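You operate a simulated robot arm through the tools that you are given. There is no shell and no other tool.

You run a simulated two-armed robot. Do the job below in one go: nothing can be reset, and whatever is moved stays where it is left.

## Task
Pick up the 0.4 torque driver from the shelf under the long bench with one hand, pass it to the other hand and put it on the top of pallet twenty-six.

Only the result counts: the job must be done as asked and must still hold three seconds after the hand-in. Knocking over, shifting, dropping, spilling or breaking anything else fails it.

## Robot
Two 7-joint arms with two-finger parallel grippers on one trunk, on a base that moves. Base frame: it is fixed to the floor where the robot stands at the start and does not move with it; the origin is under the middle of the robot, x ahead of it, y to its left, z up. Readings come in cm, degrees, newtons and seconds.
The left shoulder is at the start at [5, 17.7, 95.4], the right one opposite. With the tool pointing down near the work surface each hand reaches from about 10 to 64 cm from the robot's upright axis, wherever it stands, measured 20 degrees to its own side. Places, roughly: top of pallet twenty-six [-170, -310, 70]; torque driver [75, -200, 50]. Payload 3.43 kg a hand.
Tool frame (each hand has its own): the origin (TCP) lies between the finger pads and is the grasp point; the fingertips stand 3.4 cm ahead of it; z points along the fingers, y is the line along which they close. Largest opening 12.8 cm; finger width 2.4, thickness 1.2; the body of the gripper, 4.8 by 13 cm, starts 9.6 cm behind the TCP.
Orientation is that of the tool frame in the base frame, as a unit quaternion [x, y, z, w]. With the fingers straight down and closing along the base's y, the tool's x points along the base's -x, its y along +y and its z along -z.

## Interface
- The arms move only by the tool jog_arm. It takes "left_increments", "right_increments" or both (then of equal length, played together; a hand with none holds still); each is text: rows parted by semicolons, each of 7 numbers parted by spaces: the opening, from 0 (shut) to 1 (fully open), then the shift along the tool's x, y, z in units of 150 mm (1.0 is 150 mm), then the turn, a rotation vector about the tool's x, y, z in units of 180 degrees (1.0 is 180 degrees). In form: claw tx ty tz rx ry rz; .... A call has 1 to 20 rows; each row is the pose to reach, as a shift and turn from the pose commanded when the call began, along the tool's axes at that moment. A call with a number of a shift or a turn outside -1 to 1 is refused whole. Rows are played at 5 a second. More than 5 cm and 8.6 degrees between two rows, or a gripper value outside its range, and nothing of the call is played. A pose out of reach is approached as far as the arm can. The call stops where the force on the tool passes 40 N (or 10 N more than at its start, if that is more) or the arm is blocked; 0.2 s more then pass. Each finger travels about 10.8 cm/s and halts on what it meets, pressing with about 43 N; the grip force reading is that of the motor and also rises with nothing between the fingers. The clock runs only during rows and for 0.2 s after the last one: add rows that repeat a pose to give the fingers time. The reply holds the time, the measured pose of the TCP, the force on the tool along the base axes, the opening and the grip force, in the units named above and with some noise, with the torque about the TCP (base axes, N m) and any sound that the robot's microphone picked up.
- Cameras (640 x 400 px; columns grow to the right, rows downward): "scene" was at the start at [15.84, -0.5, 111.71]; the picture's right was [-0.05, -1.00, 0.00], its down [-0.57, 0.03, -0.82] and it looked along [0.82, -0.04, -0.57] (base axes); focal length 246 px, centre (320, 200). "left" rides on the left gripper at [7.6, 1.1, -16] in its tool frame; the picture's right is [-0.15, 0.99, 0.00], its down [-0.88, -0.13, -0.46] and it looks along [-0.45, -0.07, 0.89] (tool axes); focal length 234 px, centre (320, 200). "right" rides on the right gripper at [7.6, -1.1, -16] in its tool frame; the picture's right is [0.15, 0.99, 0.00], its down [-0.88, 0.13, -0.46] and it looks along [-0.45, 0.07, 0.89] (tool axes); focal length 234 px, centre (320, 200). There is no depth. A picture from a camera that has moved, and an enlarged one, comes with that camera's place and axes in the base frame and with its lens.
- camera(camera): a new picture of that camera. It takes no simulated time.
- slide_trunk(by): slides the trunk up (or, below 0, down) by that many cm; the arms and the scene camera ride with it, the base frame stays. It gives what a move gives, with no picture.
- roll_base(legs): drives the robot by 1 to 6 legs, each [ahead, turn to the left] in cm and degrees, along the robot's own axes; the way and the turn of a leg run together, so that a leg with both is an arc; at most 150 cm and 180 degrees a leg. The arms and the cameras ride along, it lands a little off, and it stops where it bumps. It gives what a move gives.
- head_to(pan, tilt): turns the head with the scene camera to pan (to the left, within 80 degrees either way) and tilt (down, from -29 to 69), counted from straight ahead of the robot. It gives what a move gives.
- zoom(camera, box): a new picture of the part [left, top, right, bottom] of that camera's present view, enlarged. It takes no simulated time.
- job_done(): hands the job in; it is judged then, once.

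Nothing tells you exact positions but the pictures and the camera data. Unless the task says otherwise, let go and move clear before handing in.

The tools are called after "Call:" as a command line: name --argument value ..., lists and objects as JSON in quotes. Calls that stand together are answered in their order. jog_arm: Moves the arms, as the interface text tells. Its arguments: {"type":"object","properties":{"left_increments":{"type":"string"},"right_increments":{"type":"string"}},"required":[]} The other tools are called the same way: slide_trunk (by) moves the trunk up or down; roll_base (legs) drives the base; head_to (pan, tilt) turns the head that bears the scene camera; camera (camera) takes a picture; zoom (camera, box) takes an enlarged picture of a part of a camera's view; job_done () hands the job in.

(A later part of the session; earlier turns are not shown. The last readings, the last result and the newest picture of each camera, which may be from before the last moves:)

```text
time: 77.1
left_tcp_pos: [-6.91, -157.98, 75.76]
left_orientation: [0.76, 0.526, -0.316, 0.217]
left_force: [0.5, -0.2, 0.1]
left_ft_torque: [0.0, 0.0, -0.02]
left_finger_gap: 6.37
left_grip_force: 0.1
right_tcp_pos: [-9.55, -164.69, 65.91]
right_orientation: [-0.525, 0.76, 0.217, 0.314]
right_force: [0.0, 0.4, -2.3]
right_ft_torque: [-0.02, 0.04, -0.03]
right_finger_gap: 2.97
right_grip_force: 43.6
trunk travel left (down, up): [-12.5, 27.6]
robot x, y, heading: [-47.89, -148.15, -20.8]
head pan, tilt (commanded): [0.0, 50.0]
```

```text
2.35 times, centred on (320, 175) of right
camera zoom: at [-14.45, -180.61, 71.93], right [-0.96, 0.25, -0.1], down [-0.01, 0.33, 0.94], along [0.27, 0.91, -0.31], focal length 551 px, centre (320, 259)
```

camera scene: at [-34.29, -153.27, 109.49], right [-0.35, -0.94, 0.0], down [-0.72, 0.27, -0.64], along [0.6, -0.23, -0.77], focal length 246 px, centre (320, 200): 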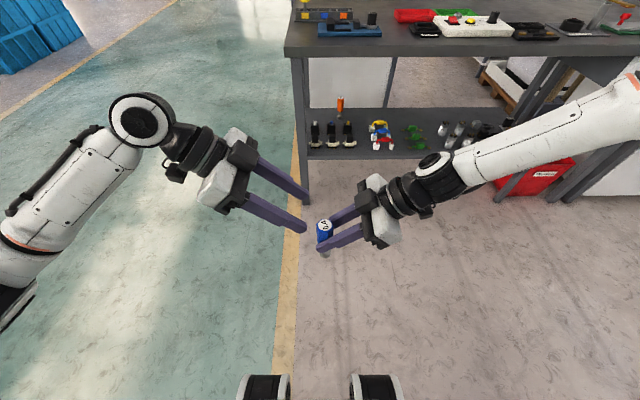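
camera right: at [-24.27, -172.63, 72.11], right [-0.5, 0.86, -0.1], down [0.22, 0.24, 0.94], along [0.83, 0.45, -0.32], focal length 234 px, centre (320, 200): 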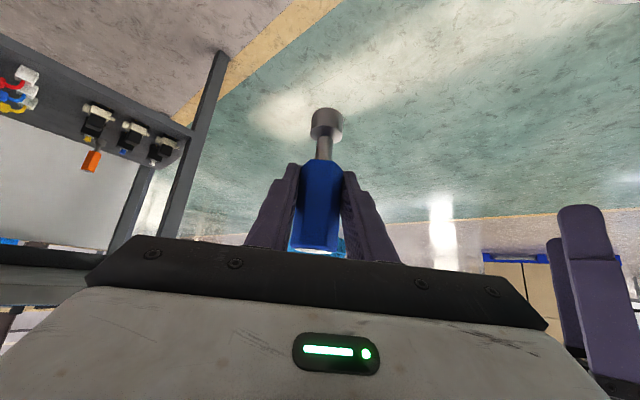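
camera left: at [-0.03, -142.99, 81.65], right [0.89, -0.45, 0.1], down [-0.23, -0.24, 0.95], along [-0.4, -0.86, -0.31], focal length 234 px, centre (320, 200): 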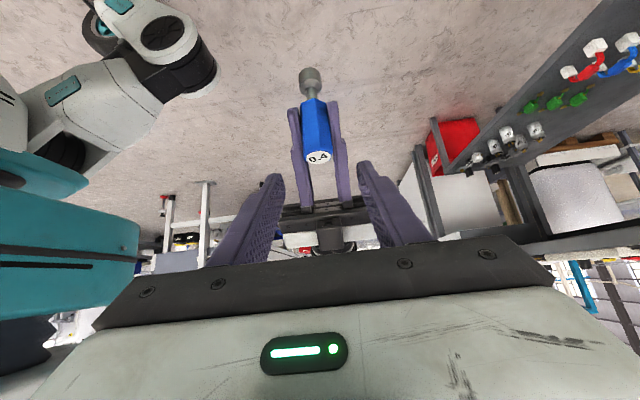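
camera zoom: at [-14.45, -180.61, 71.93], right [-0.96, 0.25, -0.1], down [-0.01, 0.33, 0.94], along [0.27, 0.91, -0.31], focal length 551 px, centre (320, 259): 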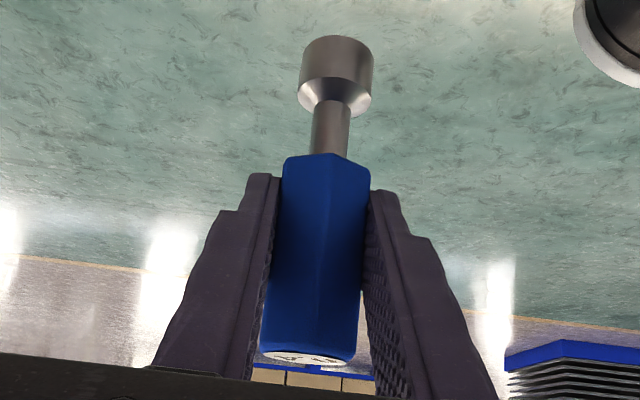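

Settled: gap steady at 2.97, driver vertical at about [-9.1, -163.6], top z≈69.4, bottom 58.2. Now the final advance of the left hand to straddle the handle top just above the right fingers.

Call:
jog_arm --left_increments "0.5 0.067 -0.005 0.09 0 0 0; 0.5 0.067 -0.005 0.18 0 0 0; 0.5 0.067 -0.005 0.27 0 0 0; 0.5 0.067 -0.005 0.36 0 0 0; 0.5 0.067 -0.005 0.42 0 0 0; 0.5 0.067 -0.005 0.469 0 0 0; 0.5 0.067 -0.005 0.469 0 0 0"

Call:
zoom --camera "scene" --box '[270, 190, 380, 260]'

Call:
camera --camera "left"

Call:
camera --camera "right"

```text
time: 78.7
left_tcp_pos: [-8.62, -162.16, 70.04]
left_orientation: [0.76, 0.526, -0.316, 0.217]
left_force: [-0.1, 0.0, -1.0]
left_ft_torque: [0.03, 0.02, 0.02]
left_finger_gap: 6.41
left_grip_force: 0.0
right_tcp_pos: [-9.41, -164.6, 65.89]
right_orientation: [-0.525, 0.761, 0.217, 0.314]
right_force: [0.3, -0.3, -1.8]
right_ft_torque: [-0.02, 0.05, 0.01]
right_finger_gap: 2.97
right_grip_force: 42.4
trunk travel left (down, up): [-12.5, 27.6]
robot x, y, heading: [-48.26, -147.95, -20.6]
head pan, tilt (commanded): [0.0, 50.0]
```

```text
5.71 times, centred on (325, 225) of scene
camera zoom: at [-34.29, -153.27, 109.49], right [-0.35, -0.94, 0.0], down [-0.72, 0.27, -0.64], along [0.6, -0.23, -0.77], focal length 1407 px, centre (291, 57)
```

zoom: 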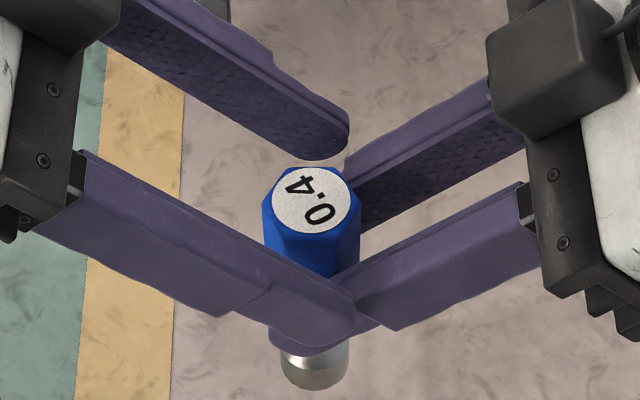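

```text
taken
camera left: at [-1.79, -146.91, 76.01], right [0.89, -0.45, 0.1], down [-0.23, -0.24, 0.95], along [-0.4, -0.86, -0.31], focal length 234 px, centre (320, 200)
```

left: 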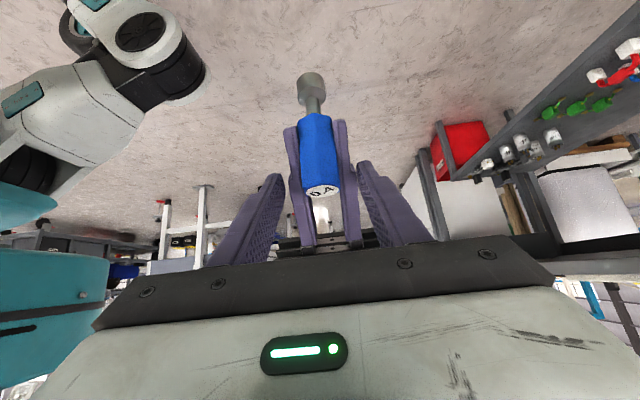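

```text
taken
camera right: at [-14.45, -180.61, 71.93], right [-0.96, 0.25, -0.1], down [-0.01, 0.33, 0.94], along [0.27, 0.91, -0.31], focal length 234 px, centre (320, 200)
```

right: 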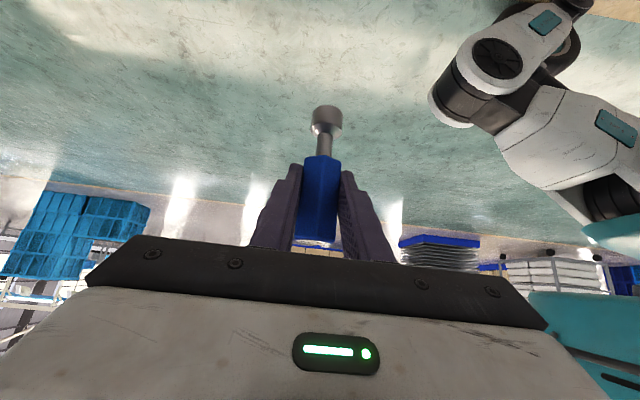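

The left fingers straddle the handle above the right ones. I'll back off 3 mm for clearance from the right fingers, then close the left gripper gently.

Call:
jog_arm --left_increments "0.5 0 0 -0.02 0 0 0; 0.45 0 0 -0.02 0 0 0; 0.4 0 0 -0.02 0 0 0; 0.35 0 0 -0.02 0 0 0; 0.3 0 0 -0.02 0 0 0; 0.25 0 0 -0.02 0 0 0; 0.2 0 0 -0.02 0 0 0; 0.1 0 0 -0.02 0 0 0; 0 0 0 -0.02 0 0 0; 0 0 0 -0.02 0 0 0; 0 0 0 -0.02 0 0 0"

Call:
zoom --camera "scene" --box '[270, 190, 380, 260]'

Call:
zoom --camera "left" --box '[240, 60, 400, 240]'

Call:
zoom --camera "right" --box '[240, 90, 400, 260]'

```text
time: 81.1
left_tcp_pos: [-8.57, -161.87, 70.21]
left_orientation: [0.759, 0.526, -0.316, 0.218]
left_force: [6.8, -3.4, -0.7]
left_ft_torque: [-0.01, -0.15, 0.05]
left_finger_gap: 2.97
left_grip_force: 43.1
right_tcp_pos: [-9.74, -164.61, 65.87]
right_orientation: [-0.526, 0.76, 0.219, 0.313]
right_force: [-7.1, 2.9, 0.0]
right_ft_torque: [-0.07, -0.17, 0.17]
right_finger_gap: 2.96
right_grip_force: 43.0
trunk travel left (down, up): [-12.5, 27.6]
robot x, y, heading: [-47.83, -147.98, -20.8]
head pan, tilt (commanded): [0.0, 50.0]
```

```text
5.71 times, centred on (325, 225) of scene
camera zoom: at [-34.29, -153.27, 109.49], right [-0.35, -0.94, 0.0], down [-0.72, 0.27, -0.64], along [0.6, -0.23, -0.77], focal length 1407 px, centre (291, 57)
```

zoom: 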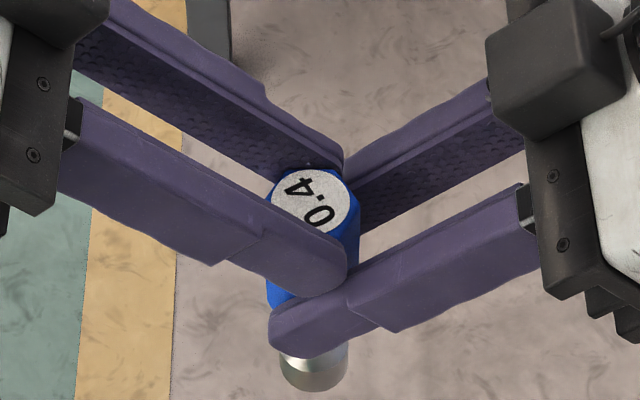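

```text
2.22 times, centred on (320, 150) of left
camera zoom: at [-1.69, -146.68, 76.25], right [0.89, -0.44, 0.1], down [-0.23, -0.24, 0.94], along [-0.4, -0.86, -0.31], focal length 520 px, centre (320, 311)
```

zoom: 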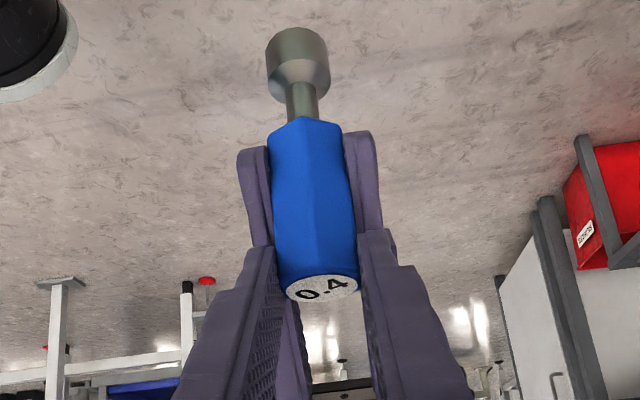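

```text
2.35 times, centred on (320, 175) of right
camera zoom: at [-14.48, -180.57, 71.92], right [-0.96, 0.25, -0.1], down [-0.01, 0.33, 0.94], along [0.27, 0.91, -0.31], focal length 551 px, centre (320, 259)
```

zoom: 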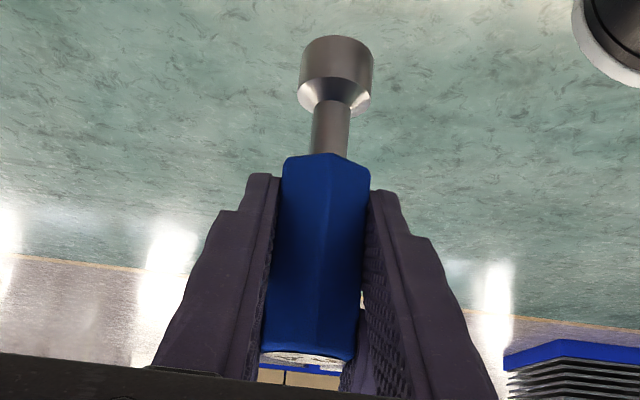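

The left hand grips the handle (gap 2.97, 43 N) above the right fingers. Now I open the right gripper and back it straight out.

Call:
jog_arm --right_increments "0.3 0 0 0 0 0 0; 0.4 0 0 0 0 0 0; 0.5 0 0 0 0 0 0; 0.5 0 0 0 0 0 0; 0.5 0 0 0 0 0 0"

Call:
zoom --camera "scene" --box '[270, 190, 380, 260]'

```text
time: 82.3
left_tcp_pos: [-8.6, -161.91, 70.25]
left_orientation: [0.76, 0.526, -0.315, 0.216]
left_force: [0.0, 0.3, -0.5]
left_ft_torque: [0.01, 0.01, -0.01]
left_finger_gap: 2.96
left_grip_force: 42.5
right_tcp_pos: [-9.52, -164.72, 65.92]
right_orientation: [-0.525, 0.761, 0.217, 0.314]
right_force: [-0.2, -0.2, 0.4]
right_ft_torque: [0.02, 0.02, 0.03]
right_finger_gap: 6.38
right_grip_force: 0.1
trunk travel left (down, up): [-12.5, 27.6]
robot x, y, heading: [-47.62, -148.21, -20.6]
head pan, tilt (commanded): [0.0, 50.0]
```

```text
5.71 times, centred on (325, 225) of scene
camera zoom: at [-34.29, -153.27, 109.49], right [-0.35, -0.94, 0.0], down [-0.72, 0.27, -0.64], along [0.6, -0.23, -0.77], focal length 1407 px, centre (291, 57)
```

zoom: 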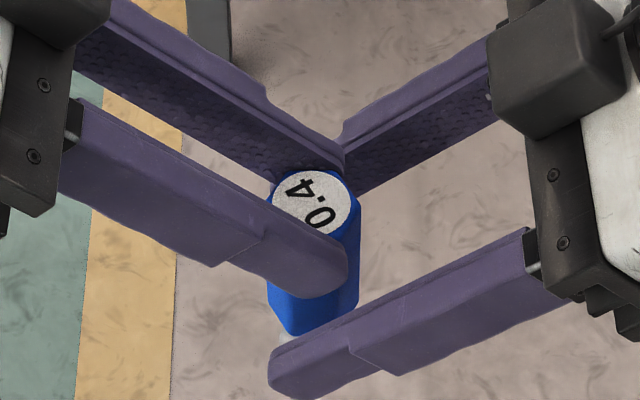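

The left hand holds the driver alone. Retracting the right hand along its own axis.

Call:
jog_arm --right_increments "0.5 0 0 -0.1 0 0 0; 0.5 0 0 -0.25 0 0 0; 0.5 0 0 -0.4 0 0 0; 0.5 0 0 -0.6 0 0 0; 0.5 0 0 -0.8 0 0 0; 0.5 0 0 -1.0 0 0 0; 0.5 0 0 -1.0 0 0 0"

Call:
camera --camera "scene"

Call:
camera --camera "right"

```text
time: 83.9
left_tcp_pos: [-8.52, -161.88, 70.41]
left_orientation: [0.76, 0.525, -0.316, 0.217]
left_force: [-0.1, 2.4, 2.1]
left_ft_torque: [0.04, 0.17, -0.08]
left_finger_gap: 2.98
left_grip_force: 42.9
right_tcp_pos: [-9.1, -163.39, 71.69]
right_orientation: [-0.526, 0.761, 0.216, 0.313]
right_force: [-0.7, -2.9, -3.9]
right_ft_torque: [-0.11, -0.16, 0.03]
right_finger_gap: 6.38
right_grip_force: 0.1
right hand out of reach, approached as far as the arm can: row 1, 2, 3, 4, 5, 6, 7
trunk travel left (down, up): [-12.5, 27.6]
robot x, y, heading: [-48.13, -148.17, -20.5]
head pan, tilt (commanded): [0.0, 50.0]
```

```text
taken
camera scene: at [-34.29, -153.27, 109.48], right [-0.35, -0.94, 0.0], down [-0.72, 0.27, -0.64], along [0.6, -0.23, -0.77], focal length 246 px, centre (320, 200)
```

scene: 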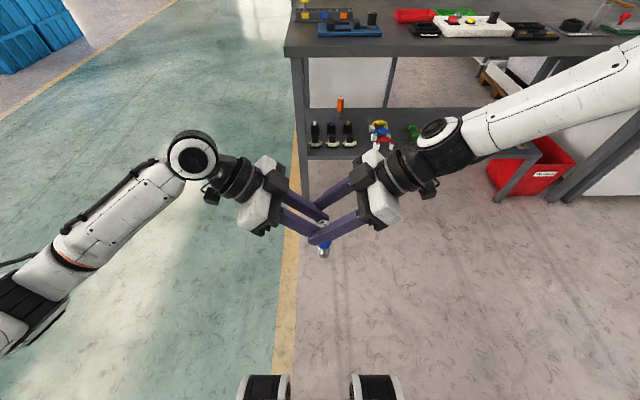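

```text
taken
camera right: at [-13.87, -179.28, 77.7], right [-0.96, 0.25, -0.1], down [-0.01, 0.33, 0.94], along [0.27, 0.91, -0.31], focal length 234 px, centre (320, 200)
```

right: 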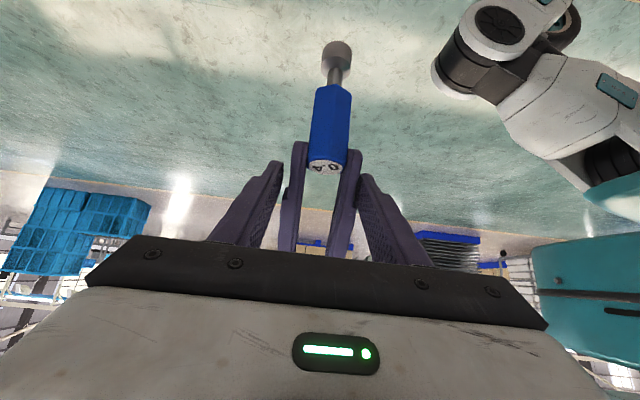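

The right arm hit a joint limit while backing out and drifted up 6 cm instead, lightly touching the left fingers (≈5 N). The driver is still held. I'll bring the right hand straight back down along the driver, clear of the left fingers.

Call:
jog_arm --right_increments "0.5 0.1 0 0.075 0 0 0; 0.5 0.2 0 0.15 0 0 0; 0.5 0.3 0 0.225 0 0 0; 0.5 0.39 0 0.295 0 0 0; 0.5 0.39 0 0.295 0 0 0"

Call:
zoom --camera "scene" --box '[240, 160, 400, 260]'

Call:
camera --camera "right"

```text
time: 85.1
left_tcp_pos: [-8.62, -161.75, 70.21]
left_orientation: [0.76, 0.526, -0.316, 0.217]
left_force: [-0.5, 0.8, 0.3]
left_ft_torque: [0.0, 0.03, -0.01]
left_finger_gap: 2.96
left_grip_force: 43.4
right_tcp_pos: [-9.6, -164.2, 64.41]
right_orientation: [-0.525, 0.761, 0.217, 0.313]
right_force: [0.5, 0.0, -0.3]
right_ft_torque: [-0.02, -0.02, 0.0]
right_finger_gap: 6.4
right_grip_force: 0.0
trunk travel left (down, up): [-12.5, 27.6]
robot x, y, heading: [-47.74, -148.03, -20.5]
head pan, tilt (commanded): [0.0, 50.0]
```

```text
4.00 times, centred on (320, 210) of scene
camera zoom: at [-34.29, -153.27, 109.49], right [-0.35, -0.94, 0.0], down [-0.72, 0.27, -0.64], along [0.6, -0.23, -0.77], focal length 985 px, centre (320, 160)
```

zoom: 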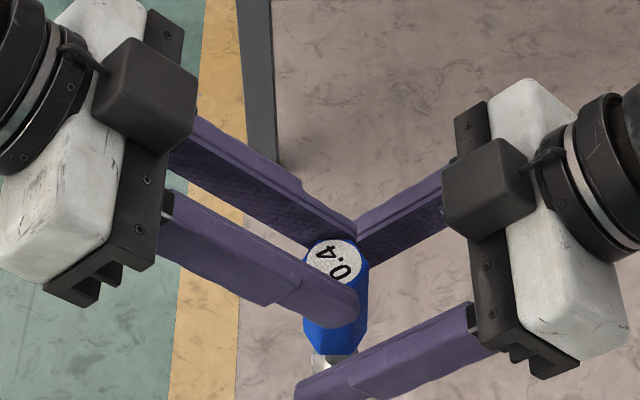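

```text
taken
camera right: at [-14.45, -180.03, 70.47], right [-0.96, 0.25, -0.1], down [-0.01, 0.33, 0.94], along [0.27, 0.91, -0.31], focal length 234 px, centre (320, 200)
```

right: 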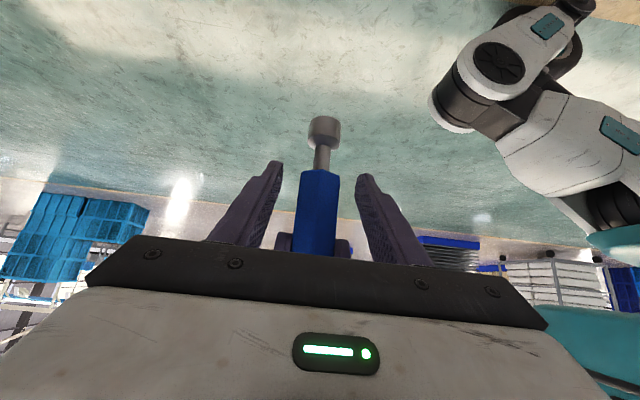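

Contact is gone. Rather than moving the limit-bound right arm, I'll withdraw the left hand with the driver along its own approach axis, up and to the left.

Call:
jog_arm --left_increments "0 0 0 -0.05 0 0 0; 0 0 0 -0.12 0 0 0; 0 0 0 -0.2 0 0 0; 0 0 0 -0.3 0 0 0; 0 0 0 -0.4 0 0 0; 0 0 0 -0.55 0 0 0; 0 0 0 -0.7 0 0 0; 0 0 0 -0.85 0 0 0; 0 0 0 -1.0 0 0 0; 0 0 0 -1.0 0 0 0"

Call:
camera --camera "scene"

Call:
camera --camera "left"

```text
time: 87.3
left_tcp_pos: [-4.76, -152.01, 80.84]
left_orientation: [0.76, 0.526, -0.315, 0.216]
left_force: [0.6, -0.3, -2.3]
left_ft_torque: [0.05, 0.01, 0.02]
left_finger_gap: 2.96
left_grip_force: 42.7
right_tcp_pos: [-9.55, -164.17, 64.45]
right_orientation: [-0.526, 0.761, 0.217, 0.312]
right_force: [-0.3, -0.4, 0.5]
right_ft_torque: [-0.05, 0.01, 0.0]
right_finger_gap: 6.4
right_grip_force: 0.1
trunk travel left (down, up): [-12.5, 27.6]
robot x, y, heading: [-48.19, -147.91, -20.5]
head pan, tilt (commanded): [0.0, 50.0]
```

```text
taken
camera scene: at [-34.3, -153.27, 109.49], right [-0.35, -0.94, 0.0], down [-0.72, 0.27, -0.64], along [0.6, -0.23, -0.77], focal length 246 px, centre (320, 200)
```

scene: 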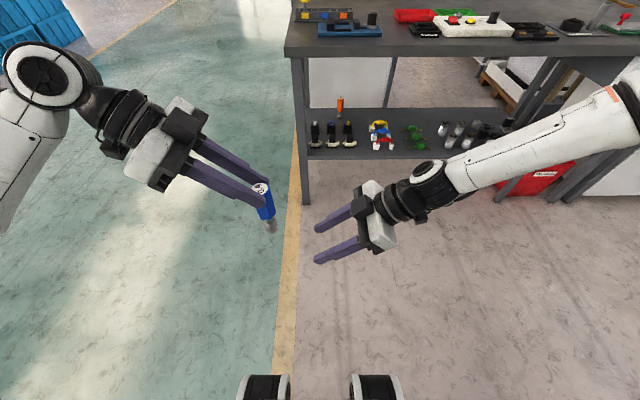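

```text
taken
camera left: at [2.06, -136.85, 86.76], right [0.89, -0.45, 0.1], down [-0.23, -0.24, 0.94], along [-0.4, -0.86, -0.31], focal length 234 px, centre (320, 200)
```

left: 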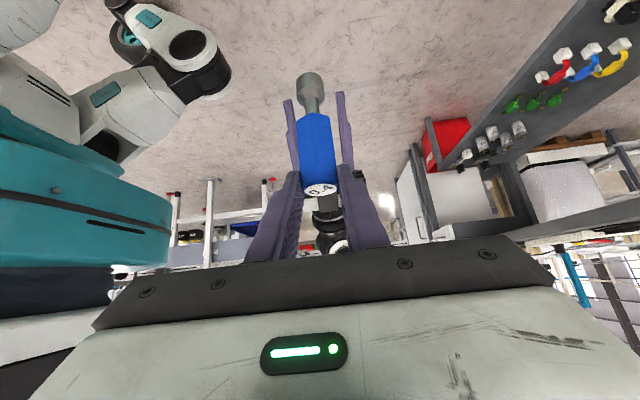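

Handover complete: the left hand holds the driver and both hands are apart. Now I turn the right hand back out of the way.

Call:
jog_arm --right_increments "0.5 0.06 0 -0.06 0.0221 0 0.0221; 0.5 0.12 0 -0.12 0.0442 0 0.0442; 0.5 0.18 0 -0.18 0.0662 0 0.0662; 0.5 0.24 0 -0.24 0.0883 0 0.0883; 0.5 0.3 0 -0.3 0.1104 0 0.1104; 0.5 0.36 0 -0.36 0.1325 0 0.1325; 0.5 0.42 0 -0.42 0.1545 0 0.1545; 0.5 0.47 0 -0.47 0.1766 0 0.1766; 0.5 0.47 0 -0.47 0.1766 0 0.1766"

```text
time: 89.3
left_tcp_pos: [-4.84, -152.07, 80.79]
left_orientation: [0.76, 0.526, -0.316, 0.216]
left_force: [-0.6, -0.6, -1.3]
left_ft_torque: [0.03, 0.0, -0.01]
left_finger_gap: 2.96
left_grip_force: 43.1
right_tcp_pos: [-13.1, -173.42, 64.53]
right_orientation: [-0.195, 0.904, 0.079, 0.372]
right_force: [0.2, 0.4, -0.7]
right_ft_torque: [0.05, -0.02, 0.02]
right_finger_gap: 6.38
right_grip_force: 0.0
trunk travel left (down, up): [-12.5, 27.6]
robot x, y, heading: [-48.06, -147.7, -20.8]
head pan, tilt (commanded): [0.0, 50.0]
```

Call:
jog_arm --right_increments "0.5 0.033 -0.047 -0.033 0.0221 0 0.0221; 0.5 0.067 -0.094 -0.067 0.0442 0 0.0442; 0.5 0.1 -0.141 -0.1 0.0662 0 0.0662; 0.5 0.133 -0.188 -0.133 0.0883 0 0.0883; 0.5 0.167 -0.236 -0.167 0.1104 0 0.1104; 0.5 0.2 -0.283 -0.2 0.1325 0 0.1325; 0.5 0.233 -0.33 -0.233 0.1545 0 0.1545; 0.5 0.267 -0.377 -0.267 0.1766 0 0.1766; 0.5 0.267 -0.377 -0.267 0.1766 0 0.1766"

Call:
jog_arm --right_increments "0.5 0 0 0 0 0.0417 0; 0.5 0 0 0 0 0.0833 0; 0.5 0 0 0 0 0.125 0; 0.5 0 0 0 0 0.1667 0; 0.5 0 0 0 0 0.2083 0; 0.5 0 0 0 0 0.25 0; 0.5 0 0 0 0 0.25 0"

Call:
jog_arm --right_increments "0.3 0.15 0 -0.1 0 0 0; 0 0.3 0 -0.2 0 0 0; 0 0.45 0 -0.3 0 0 0; 0 0.6 0 -0.4 0 0 0; 0 0.75 0 -0.5 0 0 0; 0 0.75 0 -0.5 0 0 0"

Call:
camera --camera "scene"

```text
time: 91.3
left_tcp_pos: [-4.84, -152.05, 80.66]
left_orientation: [0.759, 0.526, -0.316, 0.217]
left_force: [0.9, 0.4, -2.2]
left_ft_torque: [0.05, 0.0, 0.0]
left_finger_gap: 2.97
left_grip_force: 43.1
right_tcp_pos: [-15.14, -178.02, 64.71]
right_orientation: [0.133, 0.922, -0.014, 0.364]
right_force: [-0.6, 0.1, -0.8]
right_ft_torque: [0.04, -0.01, 0.0]
right_finger_gap: 6.39
right_grip_force: 0.0
right hand out of reach, approached as far as the arm can: row 5, 6, 7, 8
trunk travel left (down, up): [-12.5, 27.6]
robot x, y, heading: [-48.19, -147.76, -20.6]
head pan, tilt (commanded): [0.0, 50.0]
```

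```text
time: 92.9
left_tcp_pos: [-4.75, -152.11, 80.73]
left_orientation: [0.76, 0.526, -0.315, 0.216]
left_force: [0.1, -0.6, -1.0]
left_ft_torque: [0.02, 0.02, 0.0]
left_finger_gap: 2.95
left_grip_force: 43.1
right_tcp_pos: [-16.04, -180.87, 64.36]
right_orientation: [0.178, 0.984, -0.001, -0.003]
right_force: [-0.3, -0.5, -0.4]
right_ft_torque: [-0.01, 0.0, -0.01]
right_finger_gap: 6.41
right_grip_force: 0.0
trunk travel left (down, up): [-12.5, 27.6]
robot x, y, heading: [-48.3, -147.77, -20.8]
head pan, tilt (commanded): [0.0, 50.0]
```

```text
time: 94.3
left_tcp_pos: [-4.89, -152.2, 80.73]
left_orientation: [0.759, 0.526, -0.316, 0.217]
left_force: [-0.3, 0.2, -1.6]
left_ft_torque: [0.01, 0.0, -0.02]
left_finger_gap: 2.96
left_grip_force: 43.1
right_tcp_pos: [-26.5, -176.95, 72.12]
right_orientation: [0.179, 0.984, -0.003, -0.001]
right_force: [-0.3, -0.3, -0.6]
right_ft_torque: [0.0, -0.02, -0.02]
right_finger_gap: 0.0
right_grip_force: 33.3
trunk travel left (down, up): [-12.5, 27.6]
robot x, y, heading: [-47.96, -147.82, -20.6]
head pan, tilt (commanded): [0.0, 50.0]
```

```text
taken
camera scene: at [-34.3, -153.26, 109.49], right [-0.35, -0.94, 0.0], down [-0.72, 0.27, -0.64], along [0.6, -0.23, -0.77], focal length 246 px, centre (320, 200)
```

scene: 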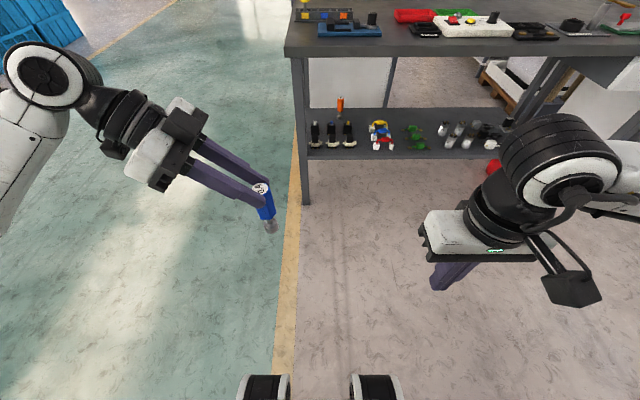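

Right hand is closed and tucked. Next I yaw the left hand so it points forward-down like the pick grasp, moving it a bit forward so the arm isn't folded.

Call:
jog_arm --left_increments "0 0.0218 0.0513 -0.0218 -0.0272 0 -0.0272; 0 0.0436 0.1026 -0.0436 -0.0545 0 -0.0545; 0 0.0653 0.1539 -0.0653 -0.0817 0 -0.0817; 0 0.0871 0.2052 -0.0871 -0.1089 0 -0.1089; 0 0.1089 0.2565 -0.1089 -0.1362 0 -0.1362; 0 0.1307 0.3078 -0.1307 -0.1634 0 -0.1634; 0 0.1524 0.3591 -0.1524 -0.1906 0 -0.1906; 0 0.1742 0.4104 -0.1742 -0.2178 0 -0.2178; 0 0.196 0.4617 -0.196 -0.2451 0 -0.2451; 0 0.2178 0.513 -0.2178 -0.2723 0 -0.2723; 0 0.2395 0.5643 -0.2395 -0.2995 0 -0.2995; 0 0.2613 0.6156 -0.2613 -0.3268 0 -0.3268; 0 0.283 0.667 -0.283 -0.354 0 -0.354; 0 0.283 0.667 -0.283 -0.354 0 -0.354"

Call:
camera --camera "scene"

Call:
camera --camera "left"

```text
time: 97.3
left_tcp_pos: [6.58, -149.88, 80.79]
left_orientation: [0.164, 0.909, -0.068, 0.376]
left_force: [-0.7, 0.2, -1.2]
left_ft_torque: [0.03, 0.05, -0.03]
left_finger_gap: 2.96
left_grip_force: 43.0
right_tcp_pos: [-26.64, -176.88, 72.05]
right_orientation: [0.18, 0.984, -0.003, -0.002]
right_force: [0.3, 0.4, -0.3]
right_ft_torque: [0.01, 0.02, -0.03]
right_finger_gap: 0.0
right_grip_force: 32.7
trunk travel left (down, up): [-12.5, 27.6]
robot x, y, heading: [-48.32, -148.21, -20.6]
head pan, tilt (commanded): [0.0, 50.0]
```

```text
taken
camera scene: at [-34.29, -153.27, 109.48], right [-0.35, -0.94, 0.0], down [-0.72, 0.27, -0.64], along [0.6, -0.23, -0.77], focal length 246 px, centre (320, 200)
```

scene: 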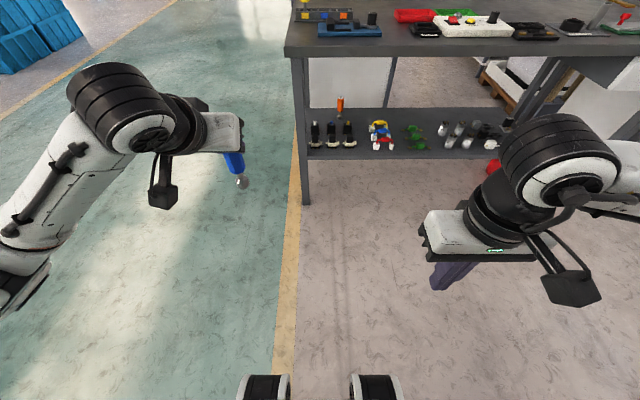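

```text
taken
camera left: at [-8.56, -143.04, 86.83], right [0.44, 0.89, 0.1], down [0.24, -0.23, 0.94], along [0.86, -0.39, -0.31], focal length 234 px, centre (320, 200)
```

left: 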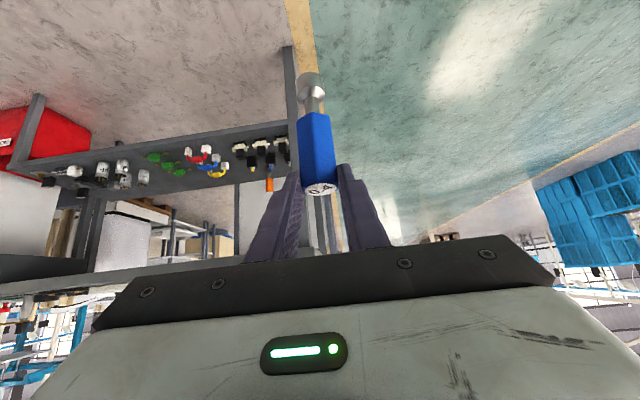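

The driver is unchanged in the left hand, which now points forward-down. Next I drive to a viewpoint about a metre in front of the siding and face it.

Call:
roll_base --legs '[[0, -156], [42, 0], [0, 62]]'

Call:
head_to --pan 0 --tilt 22

Call:
camera --camera "scene"

```text
time: 108.9
left_tcp_pos: [-91.46, -208.68, 80.85]
left_orientation: [0.756, 0.532, -0.312, 0.219]
left_force: [0.1, 0.3, -2.0]
left_ft_torque: [0.05, 0.01, 0.02]
left_finger_gap: 2.98
left_grip_force: 42.4
right_tcp_pos: [-119.0, -175.87, 72.13]
right_orientation: [0.818, 0.575, 0.0, -0.004]
right_force: [-0.2, -0.7, -0.5]
right_ft_torque: [0.05, 0.02, 0.01]
right_finger_gap: 0.0
right_grip_force: 33.3
trunk travel left (down, up): [-12.5, 27.6]
robot x, y, heading: [-90.88, -153.6, -109.6]
head pan, tilt (commanded): [0.0, 50.0]
```

```text
time: 109.8
left_tcp_pos: [-91.37, -208.65, 80.84]
left_orientation: [0.755, 0.533, -0.312, 0.221]
left_force: [-0.2, -0.8, -1.3]
left_ft_torque: [0.04, -0.01, 0.03]
left_finger_gap: 2.92
left_grip_force: 42.8
right_tcp_pos: [-119.03, -175.86, 72.08]
right_orientation: [0.818, 0.576, 0.0, -0.003]
right_force: [0.7, 0.4, 0.4]
right_ft_torque: [0.01, 0.03, -0.03]
right_finger_gap: 0.0
right_grip_force: 32.8
trunk travel left (down, up): [-12.5, 27.6]
robot x, y, heading: [-90.33, -154.01, -109.4]
head pan, tilt (commanded): [0.0, 22.0]
```

```text
taken
camera scene: at [-95.93, -169.29, 113.71], right [-0.94, 0.34, 0.0], down [0.13, 0.35, -0.93], along [-0.31, -0.87, -0.38], focal length 246 px, centre (320, 200)
```

scene: 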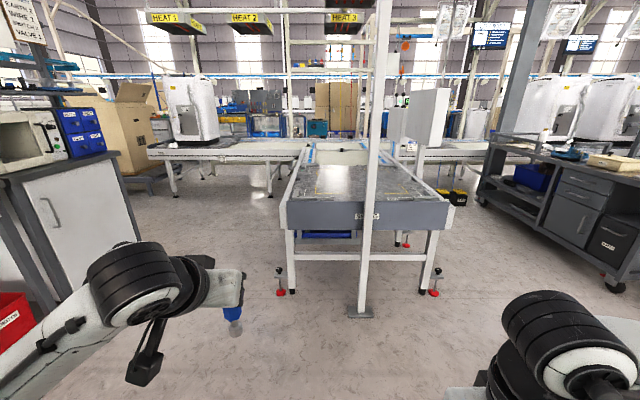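

The siding table is straight ahead with one thin post standing in front of its fascia. I'll zoom in on the plate to read its marking and see what lies on it.

Call:
zoom --camera "scene" --box '[270, 130, 470, 255]'

Call:
zoom --camera "scene" --box '[280, 150, 380, 212]'

Call:
zoom --camera "scene" --box '[370, 150, 470, 212]'

Call:
zoom --camera "scene" --box '[140, 100, 330, 210]'

```text
3.20 times, centred on (370, 192) of scene
camera zoom: at [-95.93, -169.29, 113.71], right [-0.94, 0.34, 0.0], down [0.13, 0.35, -0.93], along [-0.31, -0.87, -0.38], focal length 788 px, centre (160, 224)
```

zoom: 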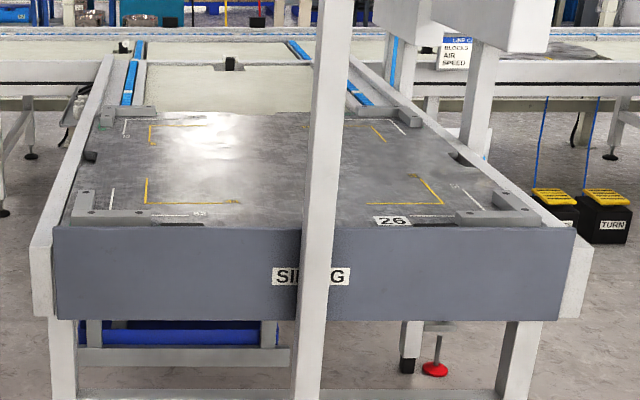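

```text
6.40 times, centred on (330, 181) of scene
camera zoom: at [-95.93, -169.29, 113.71], right [-0.94, 0.34, 0.0], down [0.13, 0.35, -0.93], along [-0.31, -0.87, -0.38], focal length 1576 px, centre (256, 322)
```

zoom: 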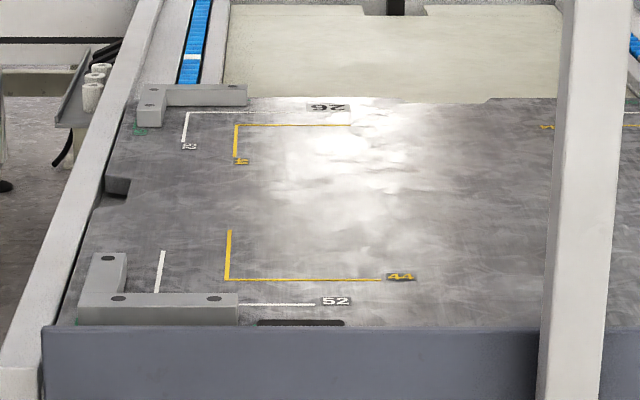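

```text
6.40 times, centred on (420, 181) of scene
camera zoom: at [-95.93, -169.29, 113.71], right [-0.94, 0.34, 0.0], down [0.13, 0.35, -0.93], along [-0.31, -0.87, -0.38], focal length 1576 px, centre (-320, 322)
```

zoom: 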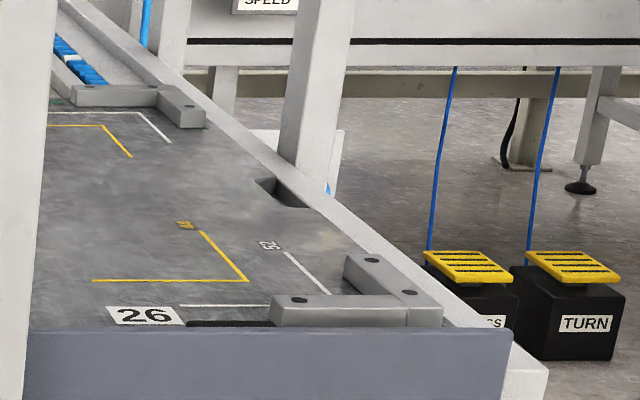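

```text
3.37 times, centred on (235, 155) of scene
camera zoom: at [-95.93, -169.29, 113.71], right [-0.94, 0.34, 0.0], down [0.13, 0.35, -0.93], along [-0.31, -0.87, -0.38], focal length 830 px, centre (606, 352)
```

zoom: 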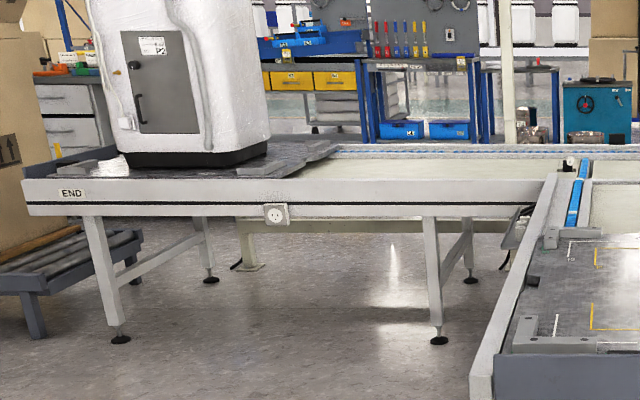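

Pallet confirmed: the empty plate carries the label "26"; fascia top z≈68.3, left front corner ≈[-117.6, -279.2]. I'll place the driver on the open plate left of the post, near [-145, -295]. First raise the trunk, then drive to a spot squarely in front.

Call:
slide_trunk --by 10

Call:
roll_base --legs '[[0, -21.4], [54.6, 0], [0, 20.8]]'

Call:
head_to --pan 5 --tilt 35

Call:
camera --camera "scene"

Call:
camera --camera "left"

```text
time: 111.2
left_tcp_pos: [-91.44, -208.72, 90.82]
left_orientation: [0.755, 0.532, -0.312, 0.22]
left_force: [-1.0, -0.2, -2.1]
left_ft_torque: [0.03, -0.03, -0.01]
left_finger_gap: 2.98
left_grip_force: 43.2
right_tcp_pos: [-119.11, -175.89, 81.97]
right_orientation: [0.817, 0.576, 0.0, -0.004]
right_force: [0.3, 0.2, -0.2]
right_ft_torque: [0.03, -0.02, 0.05]
right_finger_gap: 0.0
right_grip_force: 33.0
trunk travel left (down, up): [-22.5, 17.6]
robot x, y, heading: [-90.21, -154.01, -109.7]
head pan, tilt (commanded): [0.0, 22.0]
```

```text
time: 116.6
left_tcp_pos: [-126.74, -250.51, 90.83]
left_orientation: [0.753, 0.536, -0.311, 0.221]
left_force: [-0.5, -0.1, -1.8]
left_ft_torque: [0.0, -0.01, 0.02]
left_finger_gap: 2.95
left_grip_force: 43.0
right_tcp_pos: [-154.63, -218.07, 82.07]
right_orientation: [0.815, 0.579, 0.0, -0.003]
right_force: [-0.7, 0.2, -0.2]
right_ft_torque: [0.01, -0.03, 0.02]
right_finger_gap: 0.0
right_grip_force: 32.9
trunk travel left (down, up): [-22.5, 17.6]
robot x, y, heading: [-126.47, -195.63, -109.0]
head pan, tilt (commanded): [0.0, 22.0]
```

```text
time: 117.3
left_tcp_pos: [-126.71, -250.48, 90.83]
left_orientation: [0.753, 0.537, -0.311, 0.221]
left_force: [-0.8, -0.4, -1.4]
left_ft_torque: [0.05, -0.01, -0.01]
left_finger_gap: 2.94
left_grip_force: 43.0
right_tcp_pos: [-154.57, -218.07, 82.02]
right_orientation: [0.815, 0.58, 0.0, -0.004]
right_force: [0.5, -0.1, -0.5]
right_ft_torque: [0.01, 0.0, -0.01]
right_finger_gap: 0.0
right_grip_force: 33.6
trunk travel left (down, up): [-22.5, 17.6]
robot x, y, heading: [-126.36, -195.86, -109.3]
head pan, tilt (commanded): [5.0, 35.0]
```

```text
taken
camera scene: at [-130.72, -210.94, 121.66], right [-0.97, 0.24, 0.0], down [0.14, 0.56, -0.82], along [-0.2, -0.79, -0.57], focal length 246 px, centre (320, 200)
```

scene: 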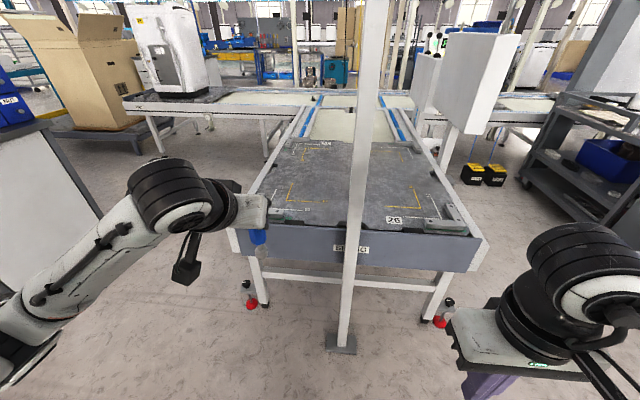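

```text
taken
camera left: at [-120.29, -235.15, 96.84], right [0.9, -0.42, 0.1], down [-0.22, -0.24, 0.94], along [-0.37, -0.87, -0.31], focal length 234 px, centre (320, 200)
```

left: 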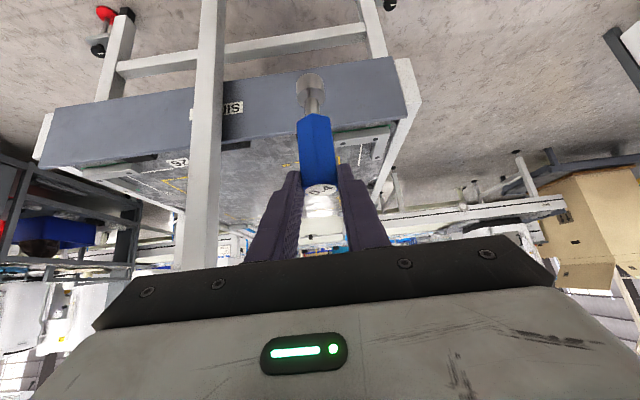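

Lined up about 75 cm from the fascia; the left hand is heading for the gap left of the post. I'll zoom for precise plate geometry.

Call:
zoom --camera "scene" --box '[225, 130, 385, 230]'

Call:
zoom --camera "scene" --box '[225, 180, 385, 280]'

Call:
zoom --camera "left" --box '[240, 60, 400, 220]'

```text
4.00 times, centred on (305, 180) of scene
camera zoom: at [-130.72, -210.94, 121.66], right [-0.97, 0.24, 0.0], down [0.14, 0.56, -0.82], along [-0.2, -0.79, -0.57], focal length 985 px, centre (380, 280)
```

zoom: 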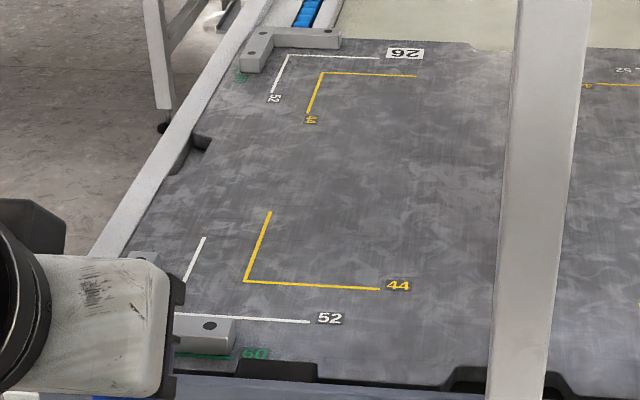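

```text
4.00 times, centred on (305, 230) of scene
camera zoom: at [-130.72, -210.94, 121.66], right [-0.97, 0.24, 0.0], down [0.14, 0.56, -0.82], along [-0.2, -0.79, -0.57], focal length 985 px, centre (380, 80)
```

zoom: 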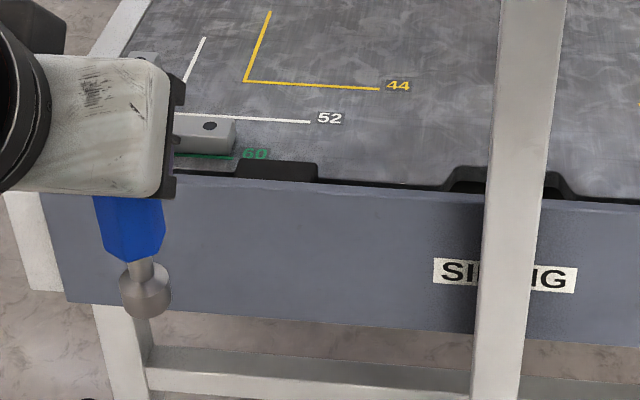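

```text
2.50 times, centred on (320, 140) of left
camera zoom: at [-120.29, -235.15, 96.84], right [0.9, -0.42, 0.1], down [-0.22, -0.24, 0.94], along [-0.37, -0.87, -0.31], focal length 585 px, centre (320, 350)
```

zoom: 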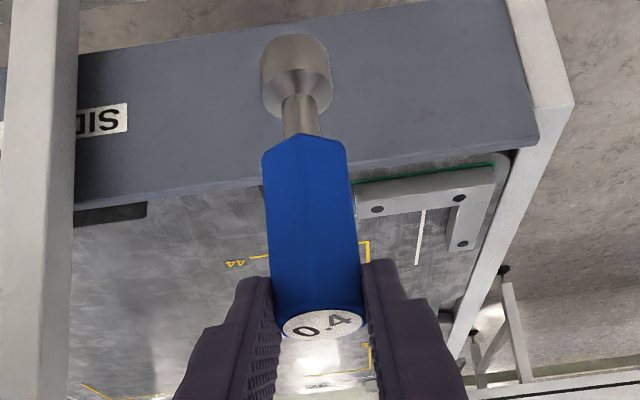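

The plate is clear and marked 26 at both ends. I'll roll 28 cm forward, keeping the post about 45 cm ahead of my base and the left hand passing to its left.

Call:
roll_base --legs '[[0, -0.9], [28, 0]]'

Call:
camera --camera "scene"

Call:
camera --camera "left"

Call:
camera --camera "right"

```text
time: 119.6
left_tcp_pos: [-136.76, -276.45, 90.88]
left_orientation: [0.756, 0.532, -0.313, 0.22]
left_force: [0.6, 0.4, -1.6]
left_ft_torque: [0.03, -0.02, 0.0]
left_finger_gap: 2.95
left_grip_force: 43.4
right_tcp_pos: [-164.23, -243.71, 82.07]
right_orientation: [0.818, 0.575, 0.0, -0.003]
right_force: [1.3, 0.0, -0.2]
right_ft_torque: [-0.02, 0.0, 0.02]
right_finger_gap: 0.02
right_grip_force: 33.1
trunk travel left (down, up): [-22.5, 17.6]
robot x, y, heading: [-135.73, -221.59, -109.7]
head pan, tilt (commanded): [5.0, 35.0]
```

```text
taken
camera scene: at [-140.31, -236.88, 121.65], right [-0.97, 0.26, 0.0], down [0.15, 0.55, -0.82], along [-0.21, -0.79, -0.57], focal length 246 px, centre (320, 200)
```

scene: 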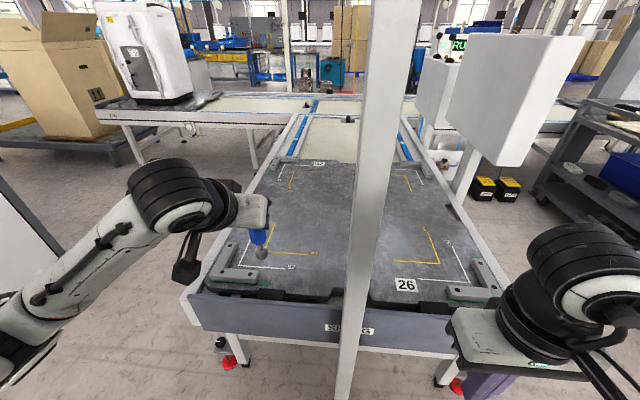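

```text
taken
camera left: at [-130.16, -261.19, 96.83], right [0.9, -0.43, 0.1], down [-0.23, -0.24, 0.94], along [-0.38, -0.87, -0.31], focal length 234 px, centre (320, 200)
```

left: 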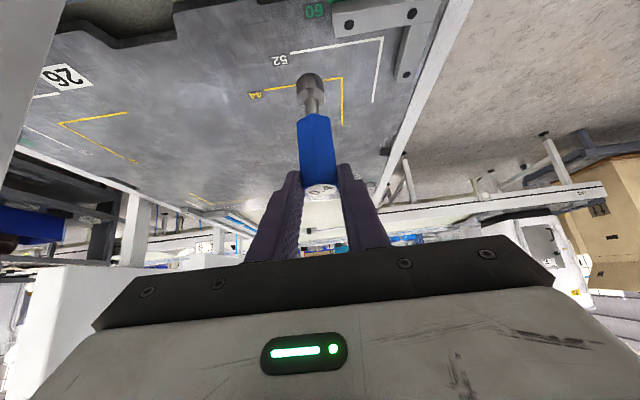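

```text
taken
camera right: at [-162.78, -236.17, 98.15], right [0.98, -0.2, 0.0], down [-0.17, -0.87, 0.45], along [-0.09, -0.44, -0.89], focal length 234 px, centre (320, 200)
```

right: 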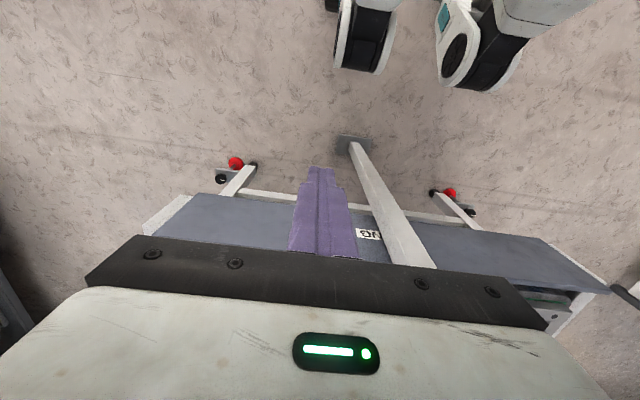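

Now over the plate's front edge with plenty of height. I'll zoom in both cameras to measure the plate height under the driver.

Call:
zoom --camera "scene" --box '[200, 200, 360, 300]'

Call:
zoom --camera "left" --box '[240, 0, 400, 100]'

Call:
zoom --camera "left" --box '[240, 60, 400, 220]'

```text
4.00 times, centred on (280, 250) of scene
camera zoom: at [-140.31, -236.88, 121.65], right [-0.97, 0.26, 0.0], down [0.15, 0.55, -0.82], along [-0.21, -0.79, -0.57], focal length 985 px, centre (480, 0)
```

zoom: 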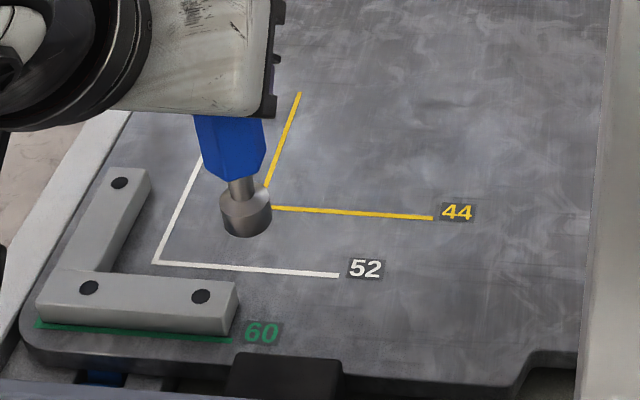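

```text
4.00 times, centred on (320, 50) of left
camera zoom: at [-130.16, -261.19, 96.83], right [0.9, -0.43, 0.1], down [-0.23, -0.24, 0.94], along [-0.38, -0.87, -0.31], focal length 937 px, centre (320, 800)
```

zoom: 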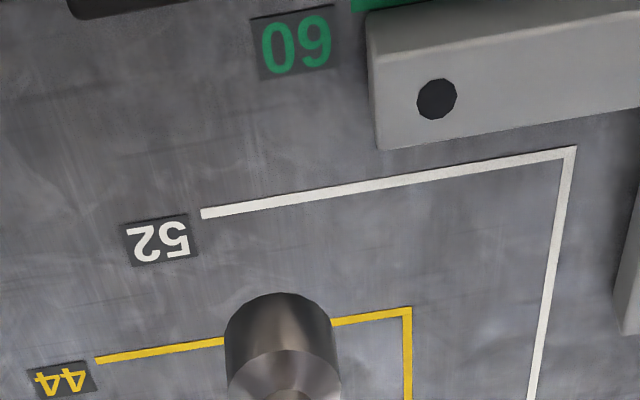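

```text
2.50 times, centred on (320, 140) of left
camera zoom: at [-130.16, -261.19, 96.83], right [0.9, -0.43, 0.1], down [-0.23, -0.24, 0.94], along [-0.38, -0.87, -0.31], focal length 585 px, centre (320, 350)
```

zoom: 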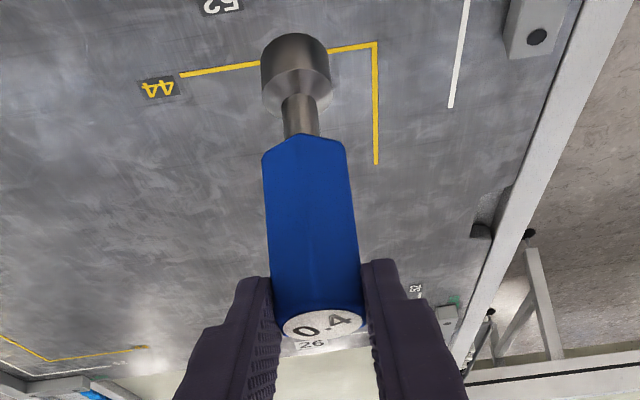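

Plate surface measured at z≈65.1, driver bottom at about 79. I'll move the left hand 18 cm further over the plate at this height, into the middle of the marked area.

Call:
jog_arm --left_increments "0 -0.12 -0.01 0.12 0 0 0; 0 -0.24 -0.02 0.24 0 0 0; 0 -0.36 -0.03 0.36 0 0 0; 0 -0.48 -0.045 0.48 0 0 0; 0 -0.6 -0.06 0.6 0 0 0; 0 -0.72 -0.07 0.72 0 0 0; 0 -0.849 -0.08 0.849 0 0 0; 0 -0.849 -0.08 0.849 0 0 0"

Call:
camera --camera "scene"

Call:
camera --camera "left"

```text
time: 121.4
left_tcp_pos: [-144.02, -292.83, 90.92]
left_orientation: [0.756, 0.532, -0.313, 0.22]
left_force: [-0.1, 0.3, -1.3]
left_ft_torque: [0.03, -0.02, 0.0]
left_finger_gap: 2.97
left_grip_force: 43.0
right_tcp_pos: [-164.38, -243.58, 82.09]
right_orientation: [0.818, 0.575, -0.001, -0.003]
right_force: [-0.4, -0.1, -0.8]
right_ft_torque: [0.0, 0.03, -0.02]
right_finger_gap: 0.0
right_grip_force: 33.0
trunk travel left (down, up): [-22.5, 17.6]
robot x, y, heading: [-135.42, -221.45, -109.9]
head pan, tilt (commanded): [5.0, 35.0]
```

```text
taken
camera scene: at [-140.31, -236.86, 121.66], right [-0.97, 0.26, 0.0], down [0.15, 0.55, -0.82], along [-0.21, -0.79, -0.57], focal length 246 px, centre (320, 200)
```

scene: 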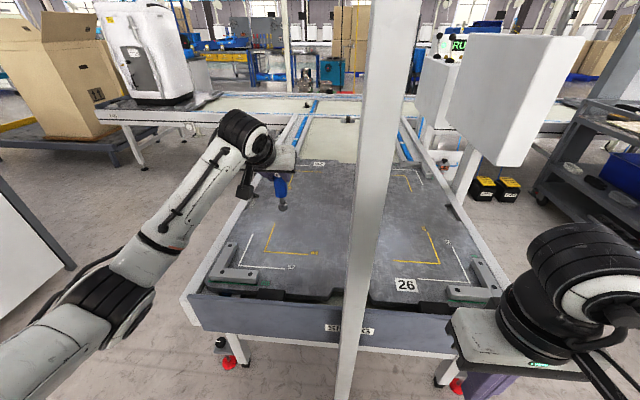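

```text
taken
camera left: at [-137.28, -277.67, 96.86], right [0.9, -0.43, 0.1], down [-0.22, -0.24, 0.94], along [-0.38, -0.87, -0.31], focal length 234 px, centre (320, 200)
```

left: 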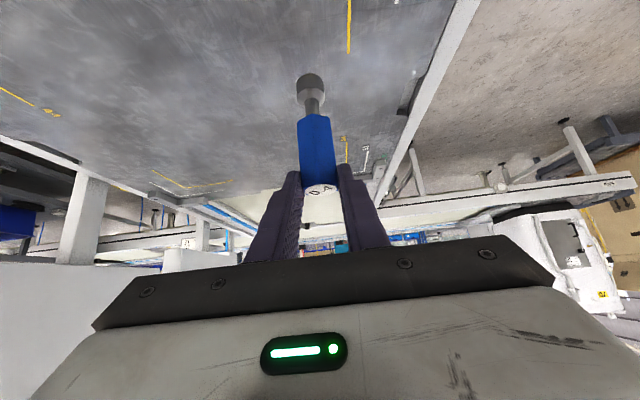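

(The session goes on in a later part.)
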